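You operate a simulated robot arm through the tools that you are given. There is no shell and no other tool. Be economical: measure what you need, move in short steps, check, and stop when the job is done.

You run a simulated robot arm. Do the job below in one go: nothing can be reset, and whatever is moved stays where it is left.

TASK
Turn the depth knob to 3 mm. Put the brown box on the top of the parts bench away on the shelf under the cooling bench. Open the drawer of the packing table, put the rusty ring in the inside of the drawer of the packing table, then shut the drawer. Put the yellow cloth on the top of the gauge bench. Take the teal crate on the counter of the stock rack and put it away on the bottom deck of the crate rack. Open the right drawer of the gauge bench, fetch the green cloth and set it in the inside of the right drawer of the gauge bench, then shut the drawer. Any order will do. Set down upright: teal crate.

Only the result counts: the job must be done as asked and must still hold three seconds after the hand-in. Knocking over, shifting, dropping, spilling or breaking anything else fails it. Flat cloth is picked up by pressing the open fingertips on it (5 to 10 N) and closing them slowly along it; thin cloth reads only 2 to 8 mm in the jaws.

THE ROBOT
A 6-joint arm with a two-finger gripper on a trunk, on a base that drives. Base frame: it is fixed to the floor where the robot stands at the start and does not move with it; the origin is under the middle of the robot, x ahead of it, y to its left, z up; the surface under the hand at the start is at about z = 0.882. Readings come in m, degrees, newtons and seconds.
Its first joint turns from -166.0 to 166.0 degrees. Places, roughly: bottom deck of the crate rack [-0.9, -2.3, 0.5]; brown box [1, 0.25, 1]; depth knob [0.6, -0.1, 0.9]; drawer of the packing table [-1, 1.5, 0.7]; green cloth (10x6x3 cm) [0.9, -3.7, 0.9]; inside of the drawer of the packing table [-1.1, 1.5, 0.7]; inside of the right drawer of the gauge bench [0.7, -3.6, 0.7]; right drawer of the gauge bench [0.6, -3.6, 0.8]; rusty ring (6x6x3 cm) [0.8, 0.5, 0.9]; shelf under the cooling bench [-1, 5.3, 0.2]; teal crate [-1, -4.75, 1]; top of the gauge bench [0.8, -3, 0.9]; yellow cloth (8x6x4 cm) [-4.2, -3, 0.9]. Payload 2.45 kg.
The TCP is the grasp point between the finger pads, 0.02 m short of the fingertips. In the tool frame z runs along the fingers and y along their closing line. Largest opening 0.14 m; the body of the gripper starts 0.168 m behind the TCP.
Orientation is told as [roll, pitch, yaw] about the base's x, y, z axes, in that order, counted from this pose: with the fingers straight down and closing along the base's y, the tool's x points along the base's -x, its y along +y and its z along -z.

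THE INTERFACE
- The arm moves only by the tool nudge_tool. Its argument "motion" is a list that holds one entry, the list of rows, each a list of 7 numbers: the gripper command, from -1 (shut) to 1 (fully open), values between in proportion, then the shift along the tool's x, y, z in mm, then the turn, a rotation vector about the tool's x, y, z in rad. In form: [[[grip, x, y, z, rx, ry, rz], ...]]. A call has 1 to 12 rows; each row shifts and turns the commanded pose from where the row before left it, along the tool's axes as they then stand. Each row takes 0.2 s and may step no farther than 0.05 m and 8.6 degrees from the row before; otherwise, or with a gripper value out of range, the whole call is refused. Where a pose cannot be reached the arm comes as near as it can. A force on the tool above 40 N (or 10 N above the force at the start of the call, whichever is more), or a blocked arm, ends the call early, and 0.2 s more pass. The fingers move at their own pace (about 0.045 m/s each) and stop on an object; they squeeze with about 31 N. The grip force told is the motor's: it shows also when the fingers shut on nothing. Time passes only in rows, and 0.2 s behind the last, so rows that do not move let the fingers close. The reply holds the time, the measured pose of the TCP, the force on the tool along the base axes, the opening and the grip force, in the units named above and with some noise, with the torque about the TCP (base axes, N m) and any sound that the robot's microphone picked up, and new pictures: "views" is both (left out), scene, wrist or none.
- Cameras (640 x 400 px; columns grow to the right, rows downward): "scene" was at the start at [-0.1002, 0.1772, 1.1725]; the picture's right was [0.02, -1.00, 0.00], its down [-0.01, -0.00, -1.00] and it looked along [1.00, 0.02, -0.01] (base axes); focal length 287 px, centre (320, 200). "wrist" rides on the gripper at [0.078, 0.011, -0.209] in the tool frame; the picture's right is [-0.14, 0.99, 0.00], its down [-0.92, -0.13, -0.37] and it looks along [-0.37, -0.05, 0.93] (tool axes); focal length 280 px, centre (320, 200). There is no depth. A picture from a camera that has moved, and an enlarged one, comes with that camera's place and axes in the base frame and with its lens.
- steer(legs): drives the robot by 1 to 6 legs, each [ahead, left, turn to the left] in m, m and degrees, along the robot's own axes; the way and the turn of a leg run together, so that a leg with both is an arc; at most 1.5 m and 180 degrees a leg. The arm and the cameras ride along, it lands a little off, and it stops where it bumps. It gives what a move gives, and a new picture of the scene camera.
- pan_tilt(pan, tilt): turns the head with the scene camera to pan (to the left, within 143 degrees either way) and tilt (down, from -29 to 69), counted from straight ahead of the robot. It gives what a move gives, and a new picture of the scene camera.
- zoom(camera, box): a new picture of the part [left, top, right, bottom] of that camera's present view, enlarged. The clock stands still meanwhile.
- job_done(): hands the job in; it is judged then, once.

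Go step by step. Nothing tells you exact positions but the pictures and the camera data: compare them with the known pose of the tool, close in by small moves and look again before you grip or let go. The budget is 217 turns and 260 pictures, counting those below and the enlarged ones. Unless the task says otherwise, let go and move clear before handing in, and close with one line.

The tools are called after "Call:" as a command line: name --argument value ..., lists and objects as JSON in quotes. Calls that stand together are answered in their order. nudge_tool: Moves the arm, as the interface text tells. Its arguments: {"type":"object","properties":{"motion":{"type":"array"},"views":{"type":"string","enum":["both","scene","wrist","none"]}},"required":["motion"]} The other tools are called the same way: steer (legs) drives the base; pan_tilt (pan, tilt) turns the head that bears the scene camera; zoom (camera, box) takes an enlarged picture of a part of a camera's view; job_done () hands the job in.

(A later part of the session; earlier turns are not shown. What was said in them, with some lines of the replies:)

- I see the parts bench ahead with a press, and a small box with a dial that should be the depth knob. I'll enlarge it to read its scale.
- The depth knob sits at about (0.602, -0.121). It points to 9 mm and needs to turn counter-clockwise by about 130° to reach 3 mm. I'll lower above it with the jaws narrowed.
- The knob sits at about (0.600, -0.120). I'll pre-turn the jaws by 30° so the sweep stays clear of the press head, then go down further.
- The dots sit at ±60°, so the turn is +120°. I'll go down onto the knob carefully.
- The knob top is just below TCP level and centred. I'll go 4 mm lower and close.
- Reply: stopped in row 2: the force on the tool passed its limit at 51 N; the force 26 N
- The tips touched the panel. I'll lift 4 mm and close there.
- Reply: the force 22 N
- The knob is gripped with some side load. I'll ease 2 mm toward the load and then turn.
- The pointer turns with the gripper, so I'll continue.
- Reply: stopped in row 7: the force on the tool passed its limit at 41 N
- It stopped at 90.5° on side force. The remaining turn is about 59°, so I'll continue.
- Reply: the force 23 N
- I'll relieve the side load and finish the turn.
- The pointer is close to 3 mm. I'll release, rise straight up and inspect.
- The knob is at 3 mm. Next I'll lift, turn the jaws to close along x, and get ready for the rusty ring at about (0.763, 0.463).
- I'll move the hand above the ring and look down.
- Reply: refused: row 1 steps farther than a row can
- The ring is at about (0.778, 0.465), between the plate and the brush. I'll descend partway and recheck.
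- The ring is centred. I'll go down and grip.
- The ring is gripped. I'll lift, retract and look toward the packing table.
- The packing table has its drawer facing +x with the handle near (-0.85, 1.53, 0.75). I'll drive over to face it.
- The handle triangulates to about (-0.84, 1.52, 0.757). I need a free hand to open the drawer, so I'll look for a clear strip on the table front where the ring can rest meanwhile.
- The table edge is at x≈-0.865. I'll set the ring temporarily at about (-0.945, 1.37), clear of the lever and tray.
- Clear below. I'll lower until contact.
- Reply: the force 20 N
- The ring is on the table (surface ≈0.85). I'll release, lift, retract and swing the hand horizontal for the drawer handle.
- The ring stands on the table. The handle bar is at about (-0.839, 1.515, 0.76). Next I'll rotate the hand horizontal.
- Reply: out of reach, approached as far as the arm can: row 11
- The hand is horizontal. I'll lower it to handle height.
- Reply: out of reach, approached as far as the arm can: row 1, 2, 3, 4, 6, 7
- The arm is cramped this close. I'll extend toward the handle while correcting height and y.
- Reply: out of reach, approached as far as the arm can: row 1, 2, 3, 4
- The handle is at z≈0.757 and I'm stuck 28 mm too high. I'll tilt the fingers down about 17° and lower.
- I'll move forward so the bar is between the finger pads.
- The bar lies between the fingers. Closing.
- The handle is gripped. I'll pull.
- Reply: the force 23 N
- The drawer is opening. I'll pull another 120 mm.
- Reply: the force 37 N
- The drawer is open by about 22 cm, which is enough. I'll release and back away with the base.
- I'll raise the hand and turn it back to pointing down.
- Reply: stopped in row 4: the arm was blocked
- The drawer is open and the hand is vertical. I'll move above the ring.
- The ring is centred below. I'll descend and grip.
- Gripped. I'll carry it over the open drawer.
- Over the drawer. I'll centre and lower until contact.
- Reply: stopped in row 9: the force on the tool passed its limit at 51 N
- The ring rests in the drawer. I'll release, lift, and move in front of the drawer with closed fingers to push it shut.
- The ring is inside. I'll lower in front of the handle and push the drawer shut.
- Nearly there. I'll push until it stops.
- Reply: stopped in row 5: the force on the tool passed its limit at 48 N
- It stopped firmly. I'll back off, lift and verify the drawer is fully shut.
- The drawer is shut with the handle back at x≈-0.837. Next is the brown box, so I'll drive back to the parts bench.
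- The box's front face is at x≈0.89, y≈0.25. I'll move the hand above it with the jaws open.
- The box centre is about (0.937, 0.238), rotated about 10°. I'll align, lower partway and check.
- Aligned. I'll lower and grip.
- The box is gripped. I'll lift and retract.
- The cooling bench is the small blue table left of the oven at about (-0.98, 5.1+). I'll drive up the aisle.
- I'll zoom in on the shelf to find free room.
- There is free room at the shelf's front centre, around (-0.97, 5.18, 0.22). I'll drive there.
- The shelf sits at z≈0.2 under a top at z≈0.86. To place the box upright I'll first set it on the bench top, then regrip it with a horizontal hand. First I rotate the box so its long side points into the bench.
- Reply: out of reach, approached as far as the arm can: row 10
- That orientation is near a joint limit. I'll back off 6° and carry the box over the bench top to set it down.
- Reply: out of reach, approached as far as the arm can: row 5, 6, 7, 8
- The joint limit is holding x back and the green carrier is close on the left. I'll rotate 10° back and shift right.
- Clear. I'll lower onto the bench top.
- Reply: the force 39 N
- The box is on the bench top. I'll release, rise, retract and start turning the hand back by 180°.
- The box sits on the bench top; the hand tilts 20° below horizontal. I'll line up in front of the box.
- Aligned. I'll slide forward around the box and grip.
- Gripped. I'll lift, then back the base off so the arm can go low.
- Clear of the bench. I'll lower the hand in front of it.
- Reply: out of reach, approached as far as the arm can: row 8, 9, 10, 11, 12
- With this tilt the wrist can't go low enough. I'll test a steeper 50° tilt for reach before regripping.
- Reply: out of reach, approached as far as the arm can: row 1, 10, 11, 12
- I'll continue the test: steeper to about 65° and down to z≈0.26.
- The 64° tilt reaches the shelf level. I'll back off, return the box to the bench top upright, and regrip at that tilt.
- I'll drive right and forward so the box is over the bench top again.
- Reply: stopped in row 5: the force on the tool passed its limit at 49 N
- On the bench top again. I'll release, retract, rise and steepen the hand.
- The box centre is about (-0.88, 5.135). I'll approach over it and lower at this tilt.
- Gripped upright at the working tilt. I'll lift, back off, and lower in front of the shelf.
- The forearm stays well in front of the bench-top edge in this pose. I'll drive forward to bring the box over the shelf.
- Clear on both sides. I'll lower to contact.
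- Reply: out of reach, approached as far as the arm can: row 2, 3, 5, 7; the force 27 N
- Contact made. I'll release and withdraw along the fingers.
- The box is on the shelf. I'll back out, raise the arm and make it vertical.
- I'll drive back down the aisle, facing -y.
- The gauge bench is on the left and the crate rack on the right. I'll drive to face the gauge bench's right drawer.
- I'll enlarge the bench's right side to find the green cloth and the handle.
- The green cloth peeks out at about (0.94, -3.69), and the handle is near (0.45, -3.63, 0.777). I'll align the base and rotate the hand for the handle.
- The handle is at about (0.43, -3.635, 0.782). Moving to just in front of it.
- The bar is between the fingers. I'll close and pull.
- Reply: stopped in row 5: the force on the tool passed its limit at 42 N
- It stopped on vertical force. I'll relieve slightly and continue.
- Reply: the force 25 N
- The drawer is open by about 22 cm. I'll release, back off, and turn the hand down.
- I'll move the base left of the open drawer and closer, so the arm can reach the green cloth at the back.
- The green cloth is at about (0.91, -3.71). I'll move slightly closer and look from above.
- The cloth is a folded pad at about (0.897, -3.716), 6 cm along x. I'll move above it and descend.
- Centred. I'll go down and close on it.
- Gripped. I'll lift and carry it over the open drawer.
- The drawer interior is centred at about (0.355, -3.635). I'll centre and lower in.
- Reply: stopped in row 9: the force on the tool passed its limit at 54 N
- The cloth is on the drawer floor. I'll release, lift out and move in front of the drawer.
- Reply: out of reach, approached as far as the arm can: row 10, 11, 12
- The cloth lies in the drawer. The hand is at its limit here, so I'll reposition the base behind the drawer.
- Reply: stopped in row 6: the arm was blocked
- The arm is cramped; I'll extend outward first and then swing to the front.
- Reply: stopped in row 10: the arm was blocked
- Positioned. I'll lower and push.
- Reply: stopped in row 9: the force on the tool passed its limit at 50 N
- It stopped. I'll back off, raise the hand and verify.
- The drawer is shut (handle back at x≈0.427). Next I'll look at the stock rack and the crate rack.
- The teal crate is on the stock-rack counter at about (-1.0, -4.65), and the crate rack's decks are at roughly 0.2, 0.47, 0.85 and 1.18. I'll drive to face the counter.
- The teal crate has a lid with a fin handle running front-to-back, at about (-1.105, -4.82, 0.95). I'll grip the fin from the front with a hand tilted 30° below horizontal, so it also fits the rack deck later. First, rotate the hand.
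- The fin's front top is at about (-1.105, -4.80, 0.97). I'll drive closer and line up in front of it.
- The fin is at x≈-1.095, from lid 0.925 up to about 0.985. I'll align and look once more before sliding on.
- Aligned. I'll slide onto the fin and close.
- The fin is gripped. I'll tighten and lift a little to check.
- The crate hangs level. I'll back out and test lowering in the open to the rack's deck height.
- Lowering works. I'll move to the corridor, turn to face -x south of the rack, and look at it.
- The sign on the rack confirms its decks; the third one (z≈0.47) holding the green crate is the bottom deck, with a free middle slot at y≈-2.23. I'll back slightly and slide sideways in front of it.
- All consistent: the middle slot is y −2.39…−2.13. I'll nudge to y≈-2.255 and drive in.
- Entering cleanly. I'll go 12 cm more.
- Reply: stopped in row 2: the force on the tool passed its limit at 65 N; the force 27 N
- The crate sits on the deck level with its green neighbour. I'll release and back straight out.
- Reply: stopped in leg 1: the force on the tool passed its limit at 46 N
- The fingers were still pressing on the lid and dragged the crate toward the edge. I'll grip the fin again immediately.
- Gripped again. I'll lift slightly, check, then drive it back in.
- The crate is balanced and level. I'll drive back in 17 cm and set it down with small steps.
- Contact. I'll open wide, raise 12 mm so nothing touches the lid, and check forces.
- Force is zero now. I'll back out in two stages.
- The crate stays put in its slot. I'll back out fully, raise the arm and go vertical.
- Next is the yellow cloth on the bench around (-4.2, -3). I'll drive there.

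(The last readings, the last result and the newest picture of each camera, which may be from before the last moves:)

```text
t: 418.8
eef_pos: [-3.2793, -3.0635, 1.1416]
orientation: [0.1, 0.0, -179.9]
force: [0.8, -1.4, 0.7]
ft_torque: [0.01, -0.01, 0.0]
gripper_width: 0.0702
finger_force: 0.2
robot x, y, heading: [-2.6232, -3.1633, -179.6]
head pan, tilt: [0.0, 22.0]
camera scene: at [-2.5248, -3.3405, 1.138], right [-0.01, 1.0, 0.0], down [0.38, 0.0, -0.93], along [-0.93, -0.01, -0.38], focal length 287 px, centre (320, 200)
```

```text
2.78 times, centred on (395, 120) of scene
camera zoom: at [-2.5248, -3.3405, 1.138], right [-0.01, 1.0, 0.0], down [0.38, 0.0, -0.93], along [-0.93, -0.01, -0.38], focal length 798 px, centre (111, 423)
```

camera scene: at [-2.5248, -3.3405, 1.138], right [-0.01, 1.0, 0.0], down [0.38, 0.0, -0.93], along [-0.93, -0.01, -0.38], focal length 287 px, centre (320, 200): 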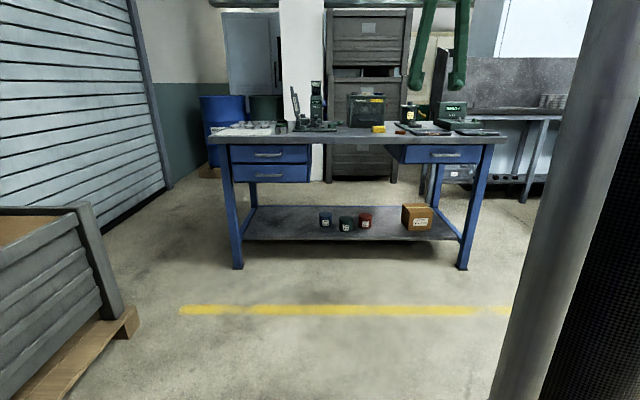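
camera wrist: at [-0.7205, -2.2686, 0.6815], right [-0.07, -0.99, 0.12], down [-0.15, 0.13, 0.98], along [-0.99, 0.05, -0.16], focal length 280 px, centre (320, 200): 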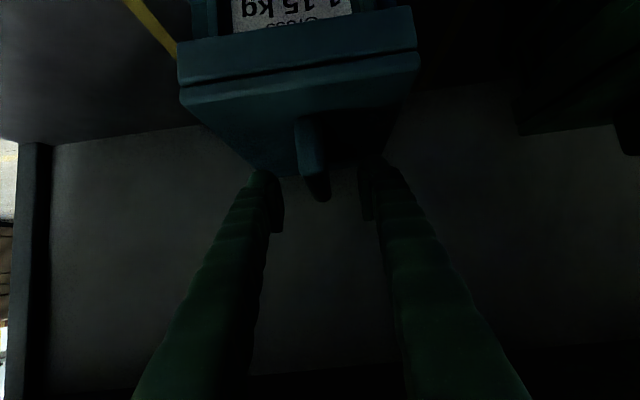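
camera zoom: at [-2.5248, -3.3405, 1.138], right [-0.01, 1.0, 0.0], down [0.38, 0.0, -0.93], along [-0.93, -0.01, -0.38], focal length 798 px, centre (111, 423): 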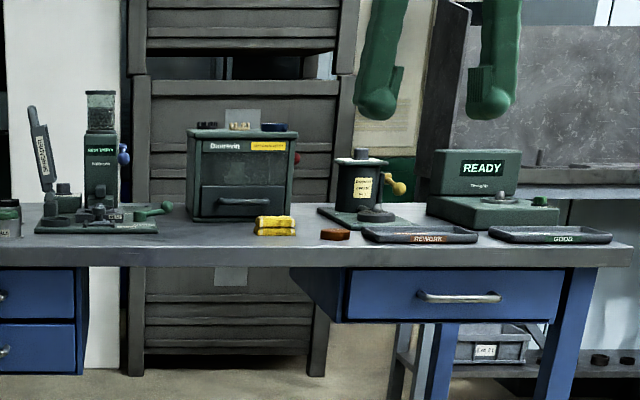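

The yellow cloth is at about (-4.23, -3.02). I'll drive closer and look from above.

Call:
steer --legs '[[0.75, 0, 0]]'

Call:
nudge_tool --motion '[[[0.2, -30, 0, 0, 0, 0, 0], [0.2, -30, 0, 0, 0, 0, 0], [0.2, 0, 0, 0, 0, 0, 0]]]' --views "both"

```text
t: 422.8
eef_pos: [-4.0182, -3.059, 1.1421]
orientation: [0.0, 0.1, 179.5]
force: [0.2, -0.2, 0.2]
ft_torque: [0.02, -0.01, 0.0]
gripper_width: 0.07
finger_force: 0.1
robot x, y, heading: [-3.362, -3.167, 179.6]
head pan, tilt: [0.0, 22.0]
camera scene: at [-3.2657, -3.342, 1.1381], right [0.0, 1.0, 0.0], down [0.37, 0.0, -0.93], along [-0.93, 0.0, -0.37], focal length 287 px, centre (320, 200)
```

scene: 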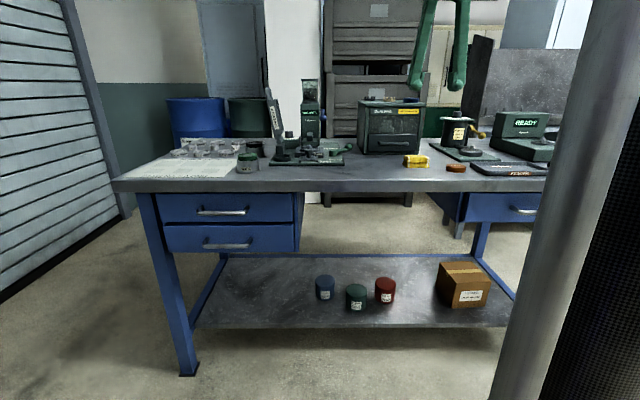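

```text
t: 423.6
eef_pos: [-4.0746, -3.0585, 1.1386]
orientation: [0.0, 0.0, 179.6]
force: [1.0, -0.1, -0.8]
ft_torque: [0.01, 0.0, 0.01]
gripper_width: 0.084
finger_force: 0.0
robot x, y, heading: [-3.3614, -3.1689, 179.6]
head pan, tilt: [0.0, 22.0]
camera scene: at [-3.2656, -3.3421, 1.1381], right [0.0, 1.0, 0.0], down [0.37, 0.0, -0.93], along [-0.93, 0.0, -0.37], focal length 287 px, centre (320, 200)
camera wrist: at [-3.996, -3.0684, 1.3477], right [-0.15, -0.99, 0.0], down [-0.92, 0.14, 0.37], along [-0.37, 0.05, -0.93], focal length 280 px, centre (320, 200)
```

scene: 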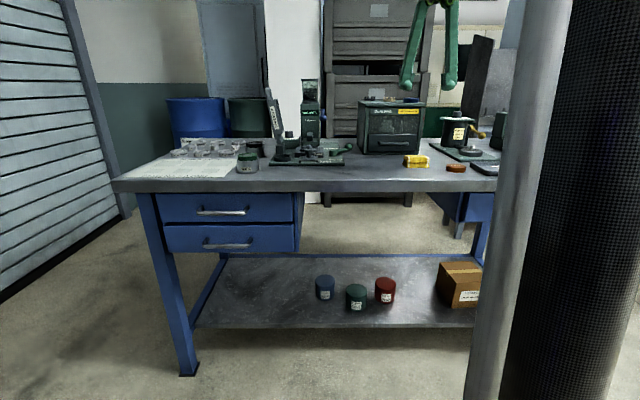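
wrist: 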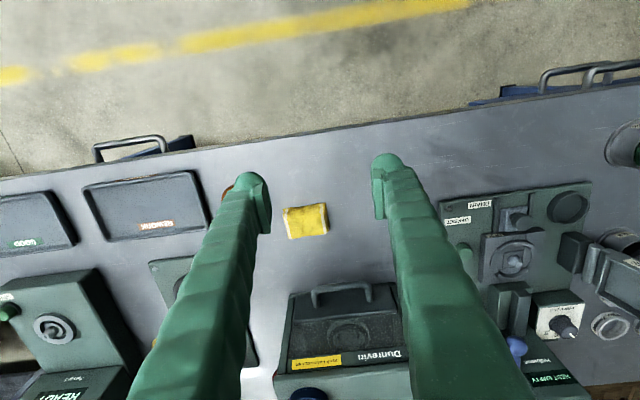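

The cloth is at about (-4.21, -3.012). I'll move above it and descend partway.

Call:
nudge_tool --motion '[[[0.6, -34, -12, 0, 0, 0, 0], [0.6, -34, -12, 0, 0, 0, 0], [0.6, -34, -12, 0, 0, 0, 0], [0.6, -34, -11, 0, 0, 0, 0], [0.6, 0, 0, 45, 0, 0, 0], [0.6, 0, 0, 45, 0, 0, 0], [0.6, 0, 0, 45, 0, 0, 0], [0.6, 0, 0, 0, 0, 0, 0]]]' --views "wrist"

```text
t: 425.4
eef_pos: [-4.2141, -3.0112, 1.0036]
orientation: [-0.1, 0.1, 179.5]
force: [-0.6, -0.3, -0.7]
ft_torque: [0.01, 0.03, -0.01]
gripper_width: 0.1118
finger_force: 0.1
robot x, y, heading: [-3.36, -3.1656, 179.8]
head pan, tilt: [0.0, 22.0]
camera wrist: at [-4.1339, -3.0213, 1.2121], right [-0.15, -0.99, 0.0], down [-0.92, 0.14, 0.37], along [-0.37, 0.05, -0.93], focal length 280 px, centre (320, 200)
```

wrist: 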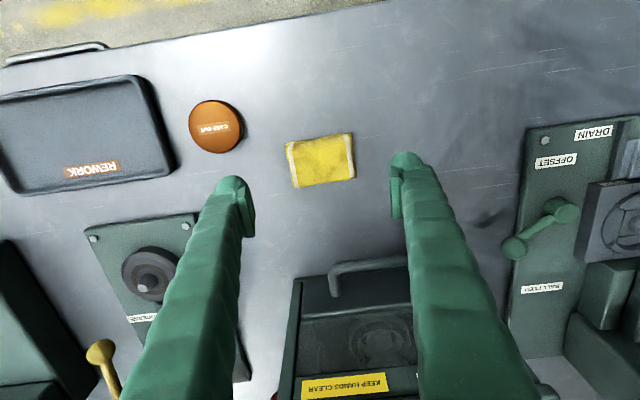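

Centred. I'll descend and close on it.

Call:
nudge_tool --motion '[[[0.5, 0, 0, 45, 0, 0, 0], [0.5, 0, 0, 30, 0, 0, 0], [0.5, 0, 0, 10, 0, 0, 0], [0.5, 0, 0, 5, 0, 0, 0], [0.5, 0, 0, 5, 0, 0, 0], [0.5, 0, 0, 3, 0, 0, 0], [0.5, 0, 0, 3, 0, 0, 0]]]' --views "wrist"

```text
t: 427.0
eef_pos: [-4.2132, -3.0094, 0.9044]
orientation: [0.0, -0.1, 179.6]
force: [0.0, -0.1, 0.1]
ft_torque: [0.0, -0.03, 0.03]
gripper_width: 0.105
finger_force: 0.2
robot x, y, heading: [-3.3585, -3.1685, 179.7]
head pan, tilt: [0.0, 22.0]
camera wrist: at [-4.1337, -3.0201, 1.1131], right [-0.15, -0.99, 0.0], down [-0.92, 0.14, 0.37], along [-0.37, 0.05, -0.93], focal length 280 px, centre (320, 200)
```

wrist: 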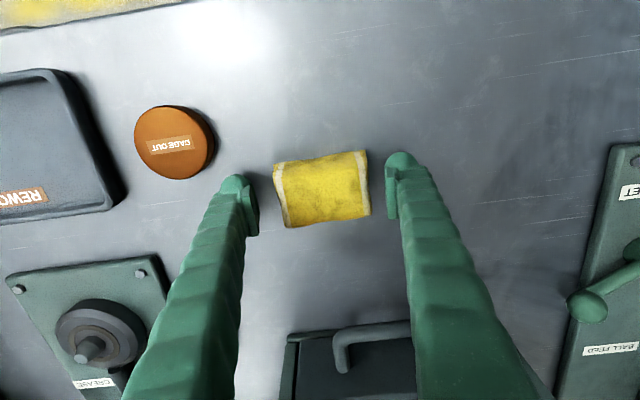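

Call:
nudge_tool --motion '[[[0.3, 0, 0, 0, 0, 0, 0], [0.1, 0, 0, 0, 0, 0, 0], [-0.1, 0, 0, 0, 0, 0, 0], [-0.2, 0, 0, 0, 0, 0, 0], [-0.3, 0, 0, 0, 0, 0, 0], [-0.3, 0, 0, 0, 0, 0, 0], [-0.3, 0, 0, -40, 0, 0, 0], [-0.3, 0, 0, -40, 0, 0, 0], [-0.3, 0, 0, 0, 0, 0, 0]]]' --views "wrist"

```text
t: 429.0
eef_pos: [-4.2116, -3.0087, 0.9848]
orientation: [0.0, 0.0, 179.5]
force: [-0.8, -0.1, -0.7]
ft_torque: [-0.02, -0.03, 0.02]
gripper_width: 0.0798
finger_force: 30.8
robot x, y, heading: [-3.3587, -3.1667, 179.8]
head pan, tilt: [0.0, 22.0]
camera wrist: at [-4.1333, -3.019, 1.1938], right [-0.15, -0.99, 0.0], down [-0.92, 0.14, 0.37], along [-0.37, 0.05, -0.93], focal length 280 px, centre (320, 200)
```

wrist: 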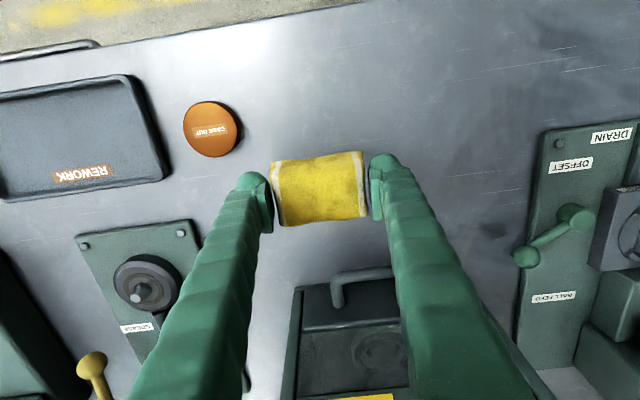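

The cloth is held. I'll lift, retract and drive back to the gauge bench.

Call:
nudge_tool --motion '[[[-0.3, 0, 0, -45, 0, 0, 0], [-0.3, 0, 0, -45, 0, 0, 0], [-0.3, 0, 0, -45, 0, 0, 0], [-0.3, 0, 0, -45, 0, 0, 0], [-0.3, 45, 0, 0, 0, 0, 0], [-0.3, 45, 0, 0, 0, 0, 0], [-0.3, 45, 0, 0, 0, 0, 0], [-0.3, 45, 0, 0, 0, 0, 0], [-0.3, 45, 0, 0, 0, 0, 0], [-0.3, 0, 0, 0, 0, 0, 0]]]' --views "none"

Call:
steer --legs '[[-0.6, 0, 0], [0, 0, -179.7], [1.45, 0, 0], [1.25, 0, 0]]'

```text
t: 431.2
eef_pos: [-3.988, -3.0132, 1.1643]
orientation: [0.0, 0.0, 179.4]
force: [-0.6, -1.2, 0.2]
ft_torque: [0.01, -0.01, 0.03]
gripper_width: 0.0799
finger_force: 31.6
robot x, y, heading: [-3.3623, -3.1658, 179.8]
head pan, tilt: [0.0, 22.0]
```

```text
t: 454.6
eef_pos: [0.5331, -3.4595, 1.1623]
orientation: [0.0, 0.0, -3.2]
force: [0.2, -0.2, -0.2]
ft_torque: [-0.03, -0.02, -0.03]
gripper_width: 0.0794
finger_force: 31.1
robot x, y, heading: [-0.0842, -3.2744, -2.9]
head pan, tilt: [0.0, 22.0]
camera scene: at [-0.1747, -3.0959, 1.1381], right [-0.05, -1.0, 0.0], down [-0.37, 0.02, -0.93], along [0.93, -0.05, -0.37], focal length 287 px, centre (320, 200)
```

scene: 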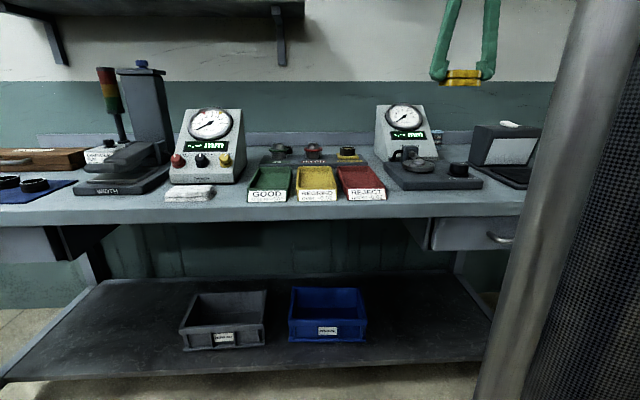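

I'll place it on the clear area at the back right, where the green cloth was. Moving closer.

Call:
steer --legs '[[0.22, -0.06, 2.9]]'

Call:
nudge_tool --motion '[[[-0.3, -10, -40, 0, 0, 0, 0], [-0.3, -10, -40, 0, 0, 0, 0], [-0.3, -10, -40, 0, 0, 0, 0], [-0.3, -10, -40, 0, 0, 0, 0], [-0.3, 0, 0, 0, 0, 0, 0]]]' --views "wrist"

```text
t: 456.3
eef_pos: [0.763, -3.4969, 1.1628]
orientation: [0.0, 0.0, -0.5]
force: [0.4, -1.1, -0.9]
ft_torque: [-0.02, 0.04, -0.01]
gripper_width: 0.0792
finger_force: 30.9
robot x, y, heading: [0.1353, -3.3391, -0.3]
head pan, tilt: [0.0, 22.0]
camera scene: at [0.039, -3.167, 1.1381], right [0.0, -1.0, 0.0], down [-0.37, 0.0, -0.93], along [0.93, 0.0, -0.37], focal length 287 px, centre (320, 200)
```

scene: 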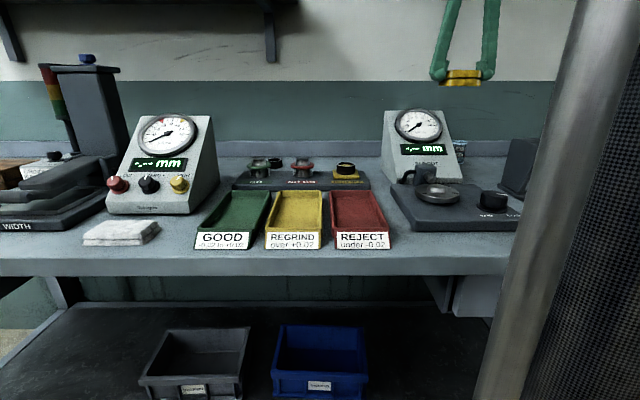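

```text
t: 457.5
eef_pos: [0.8013, -3.6581, 1.1618]
orientation: [0.0, 0.1, -0.5]
force: [-1.2, 0.5, -0.1]
ft_torque: [0.01, 0.01, -0.03]
gripper_width: 0.0793
finger_force: 31.1
robot x, y, heading: [0.1369, -3.3426, -0.4]
head pan, tilt: [0.0, 22.0]
camera wrist: at [0.7245, -3.6463, 1.3706], right [0.15, 0.99, 0.0], down [0.92, -0.14, 0.37], along [0.37, -0.05, -0.93], focal length 280 px, centre (320, 200)
```

wrist: 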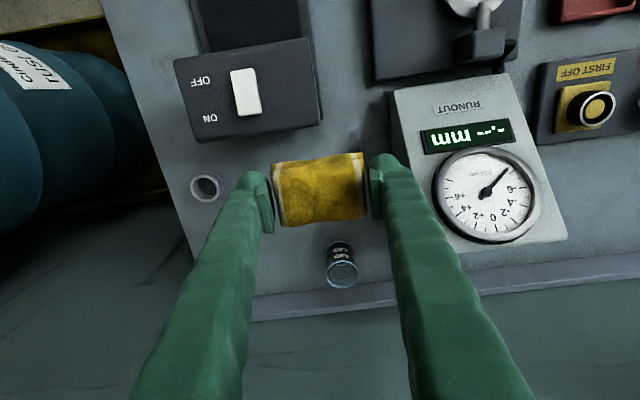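

Clear area at (0.895, -3.72). I'll move over it and lower partway.

Call:
nudge_tool --motion '[[[-0.3, -31, -21, 0, 0, 0, 0], [-0.3, -31, -21, 0, 0, 0, 0], [-0.3, -31, -20, 0, 0, 0, 0], [-0.3, 0, 0, 45, 0, 0, 0], [-0.3, 0, 0, 45, 0, 0, 0], [-0.3, 0, 0, 45, 0, 0, 0], [-0.3, 0, 0, 0, 0, 0, 0]]]' --views "wrist"

```text
t: 459.1
eef_pos: [0.8963, -3.7208, 1.0289]
orientation: [0.0, 0.0, -0.5]
force: [0.8, -0.1, -1.1]
ft_torque: [0.0, 0.01, 0.01]
gripper_width: 0.0792
finger_force: 31.0
robot x, y, heading: [0.1344, -3.342, -0.0]
head pan, tilt: [0.0, 22.0]
camera wrist: at [0.8183, -3.7084, 1.2365], right [0.15, 0.99, 0.0], down [0.92, -0.14, 0.37], along [0.37, -0.05, -0.93], focal length 280 px, centre (320, 200)
```

wrist: 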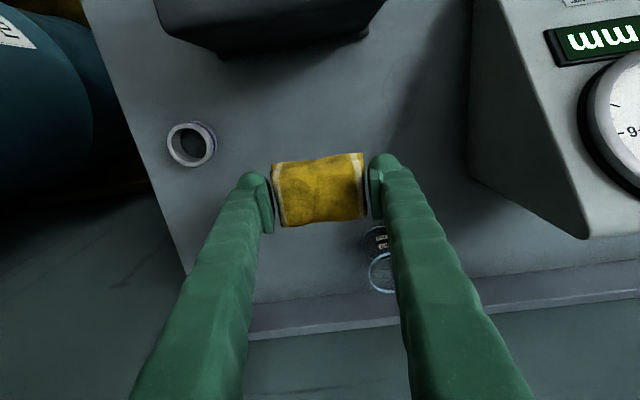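

Call:
nudge_tool --motion '[[[-0.3, 0, 0, 45, 0, 0, 0], [-0.3, 0, 0, 45, 0, 0, 0], [-0.3, 0, 0, 20, 0, 0, 0], [-0.3, 0, 0, 6, 0, 0, 0], [-0.3, 0, 0, 4, 0, 0, 0], [-0.3, 0, 0, 3, 0, 0, 0], [-0.3, 0, 0, 3, 0, 0, 0], [-0.3, 0, 0, 3, 0, 0, 0]]]' --views "wrist"

```text
t: 460.6
eef_pos: [0.8937, -3.7225, 0.9084]
orientation: [-0.1, 0.0, -0.5]
force: [-1.8, 1.4, 17.0]
ft_torque: [0.03, 0.16, -0.02]
gripper_width: 0.0794
finger_force: 31.4
robot x, y, heading: [0.1393, -3.3487, -0.0]
head pan, tilt: [0.0, 22.0]
stopped in row 7: the force on the tool passed its limit at 43 N (the readings are from after the stop); the commanded pose is now the measured one
camera wrist: at [0.8169, -3.7079, 1.1162], right [0.15, 0.99, 0.0], down [0.92, -0.14, 0.37], along [0.37, -0.06, -0.93], focal length 280 px, centre (320, 200)
```

wrist: 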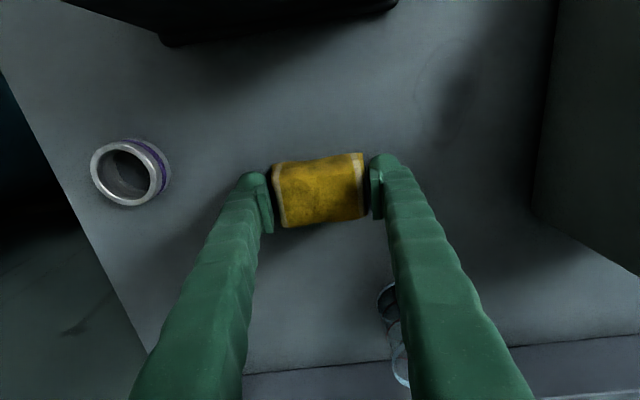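

It's on the bench. I'll release and rise.

Call:
nudge_tool --motion '[[[0.3, 0, 0, -1, 0, 0, 0], [0.35, 0, 0, 0, 0, 0, 0], [0.35, 0, 0, 0, 0, 0, 0], [0.35, 0, 0, -30, 0, 0, 0], [0.35, 0, 0, -45, 0, 0, 0], [0.35, 0, 0, -45, 0, 0, 0], [0.35, 0, 0, -45, 0, 0, 0], [0.35, 0, 0, -45, 0, 0, 0], [0.35, 0, 0, -45, 0, 0, 0], [0.35, 0, 0, 0, 0, 0, 0]]]' --views "wrist"

```text
t: 462.8
eef_pos: [0.8939, -3.7211, 1.164]
orientation: [0.0, -0.1, -0.5]
force: [0.3, -0.8, 0.4]
ft_torque: [-0.03, 0.01, 0.0]
gripper_width: 0.0943
finger_force: 0.0
robot x, y, heading: [0.1359, -3.3439, -0.5]
head pan, tilt: [0.0, 22.0]
camera wrist: at [0.8163, -3.7083, 1.3726], right [0.15, 0.99, 0.0], down [0.92, -0.14, 0.37], along [0.37, -0.05, -0.93], focal length 280 px, centre (320, 200)
```

wrist: 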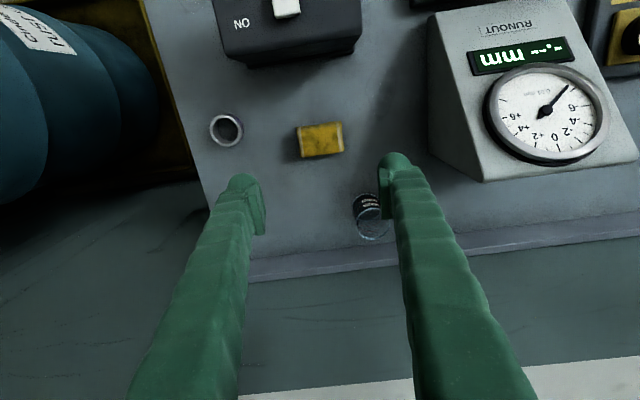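

The yellow cloth is on the bench. I'll retract the hand and take a last look at the crate rack.

Call:
nudge_tool --motion '[[[0.35, 45, 10, -10, 0, 0, 0], [0.35, 45, 10, 0, 0, 0, 0], [0.35, 45, 10, 0, 0, 0, 0], [0.35, 45, 10, 0, 0, 0, 0], [0.35, 45, 10, 0, 0, 0, 0], [0.35, 45, 10, 0, 0, 0, 0]]]' --views "none"

Call:
steer --legs '[[-0.3, 0, 0]]'

Call:
pan_tilt --pan 125 --tilt 25

```text
t: 464.2
eef_pos: [0.6249, -3.6569, 1.1733]
orientation: [0.0, -0.1, -0.7]
force: [1.1, 0.2, -0.9]
ft_torque: [0.07, 0.11, -0.01]
gripper_width: 0.0947
finger_force: 0.0
robot x, y, heading: [0.1367, -3.3439, -0.2]
head pan, tilt: [0.0, 22.0]
```

```text
t: 466.2
eef_pos: [0.3198, -3.6576, 1.1723]
orientation: [0.0, -0.1, -0.9]
force: [-0.3, 0.7, 0.5]
ft_torque: [0.01, 0.01, 0.0]
gripper_width: 0.0944
finger_force: 0.1
robot x, y, heading: [-0.1672, -3.3434, -0.6]
head pan, tilt: [0.0, 22.0]
camera scene: at [-0.2627, -3.1644, 1.1381], right [-0.01, -1.0, 0.0], down [-0.37, 0.0, -0.93], along [0.93, -0.01, -0.37], focal length 287 px, centre (320, 200)
```

scene: 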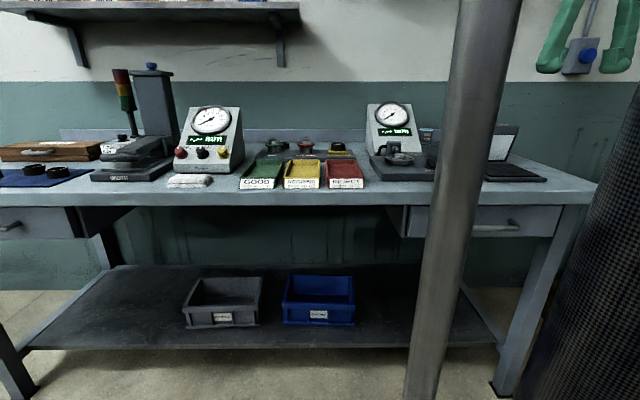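

```text
t: 468.3
eef_pos: [0.3207, -3.6563, 1.1737]
orientation: [0.1, 0.0, -0.8]
force: [0.0, 0.1, 0.0]
ft_torque: [-0.01, -0.01, -0.01]
gripper_width: 0.0946
finger_force: 0.1
robot x, y, heading: [-0.165, -3.3411, -0.4]
head pan, tilt: [125.0, 25.0]
camera scene: at [-0.4076, -3.0875, 1.1332], right [0.82, 0.57, 0.0], down [0.24, -0.35, -0.91], along [-0.51, 0.75, -0.42], focal length 287 px, centre (320, 200)
```

scene: 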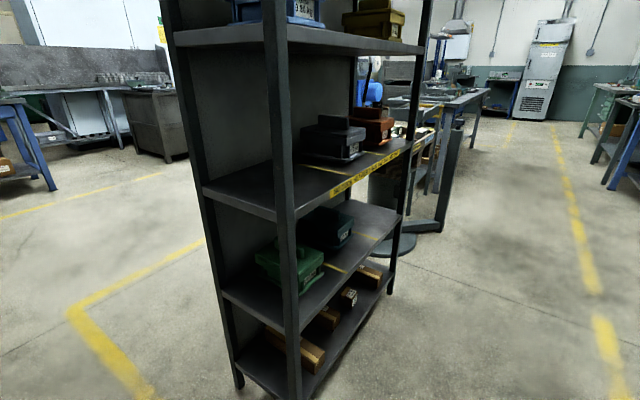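

The teal crate stands upright in its slot, both drawers are shut, and the hand is clear, so I'm handing in.

Call:
job_done

```text
The job is handed in.
```

All six jobs are finished and handed in. The depth knob is at 3 mm, about 2° off by my reading. While setting down the teal crate I dragged it to the edge of the deck; I re-gripped it and set it back, and it stands upright in its slot.
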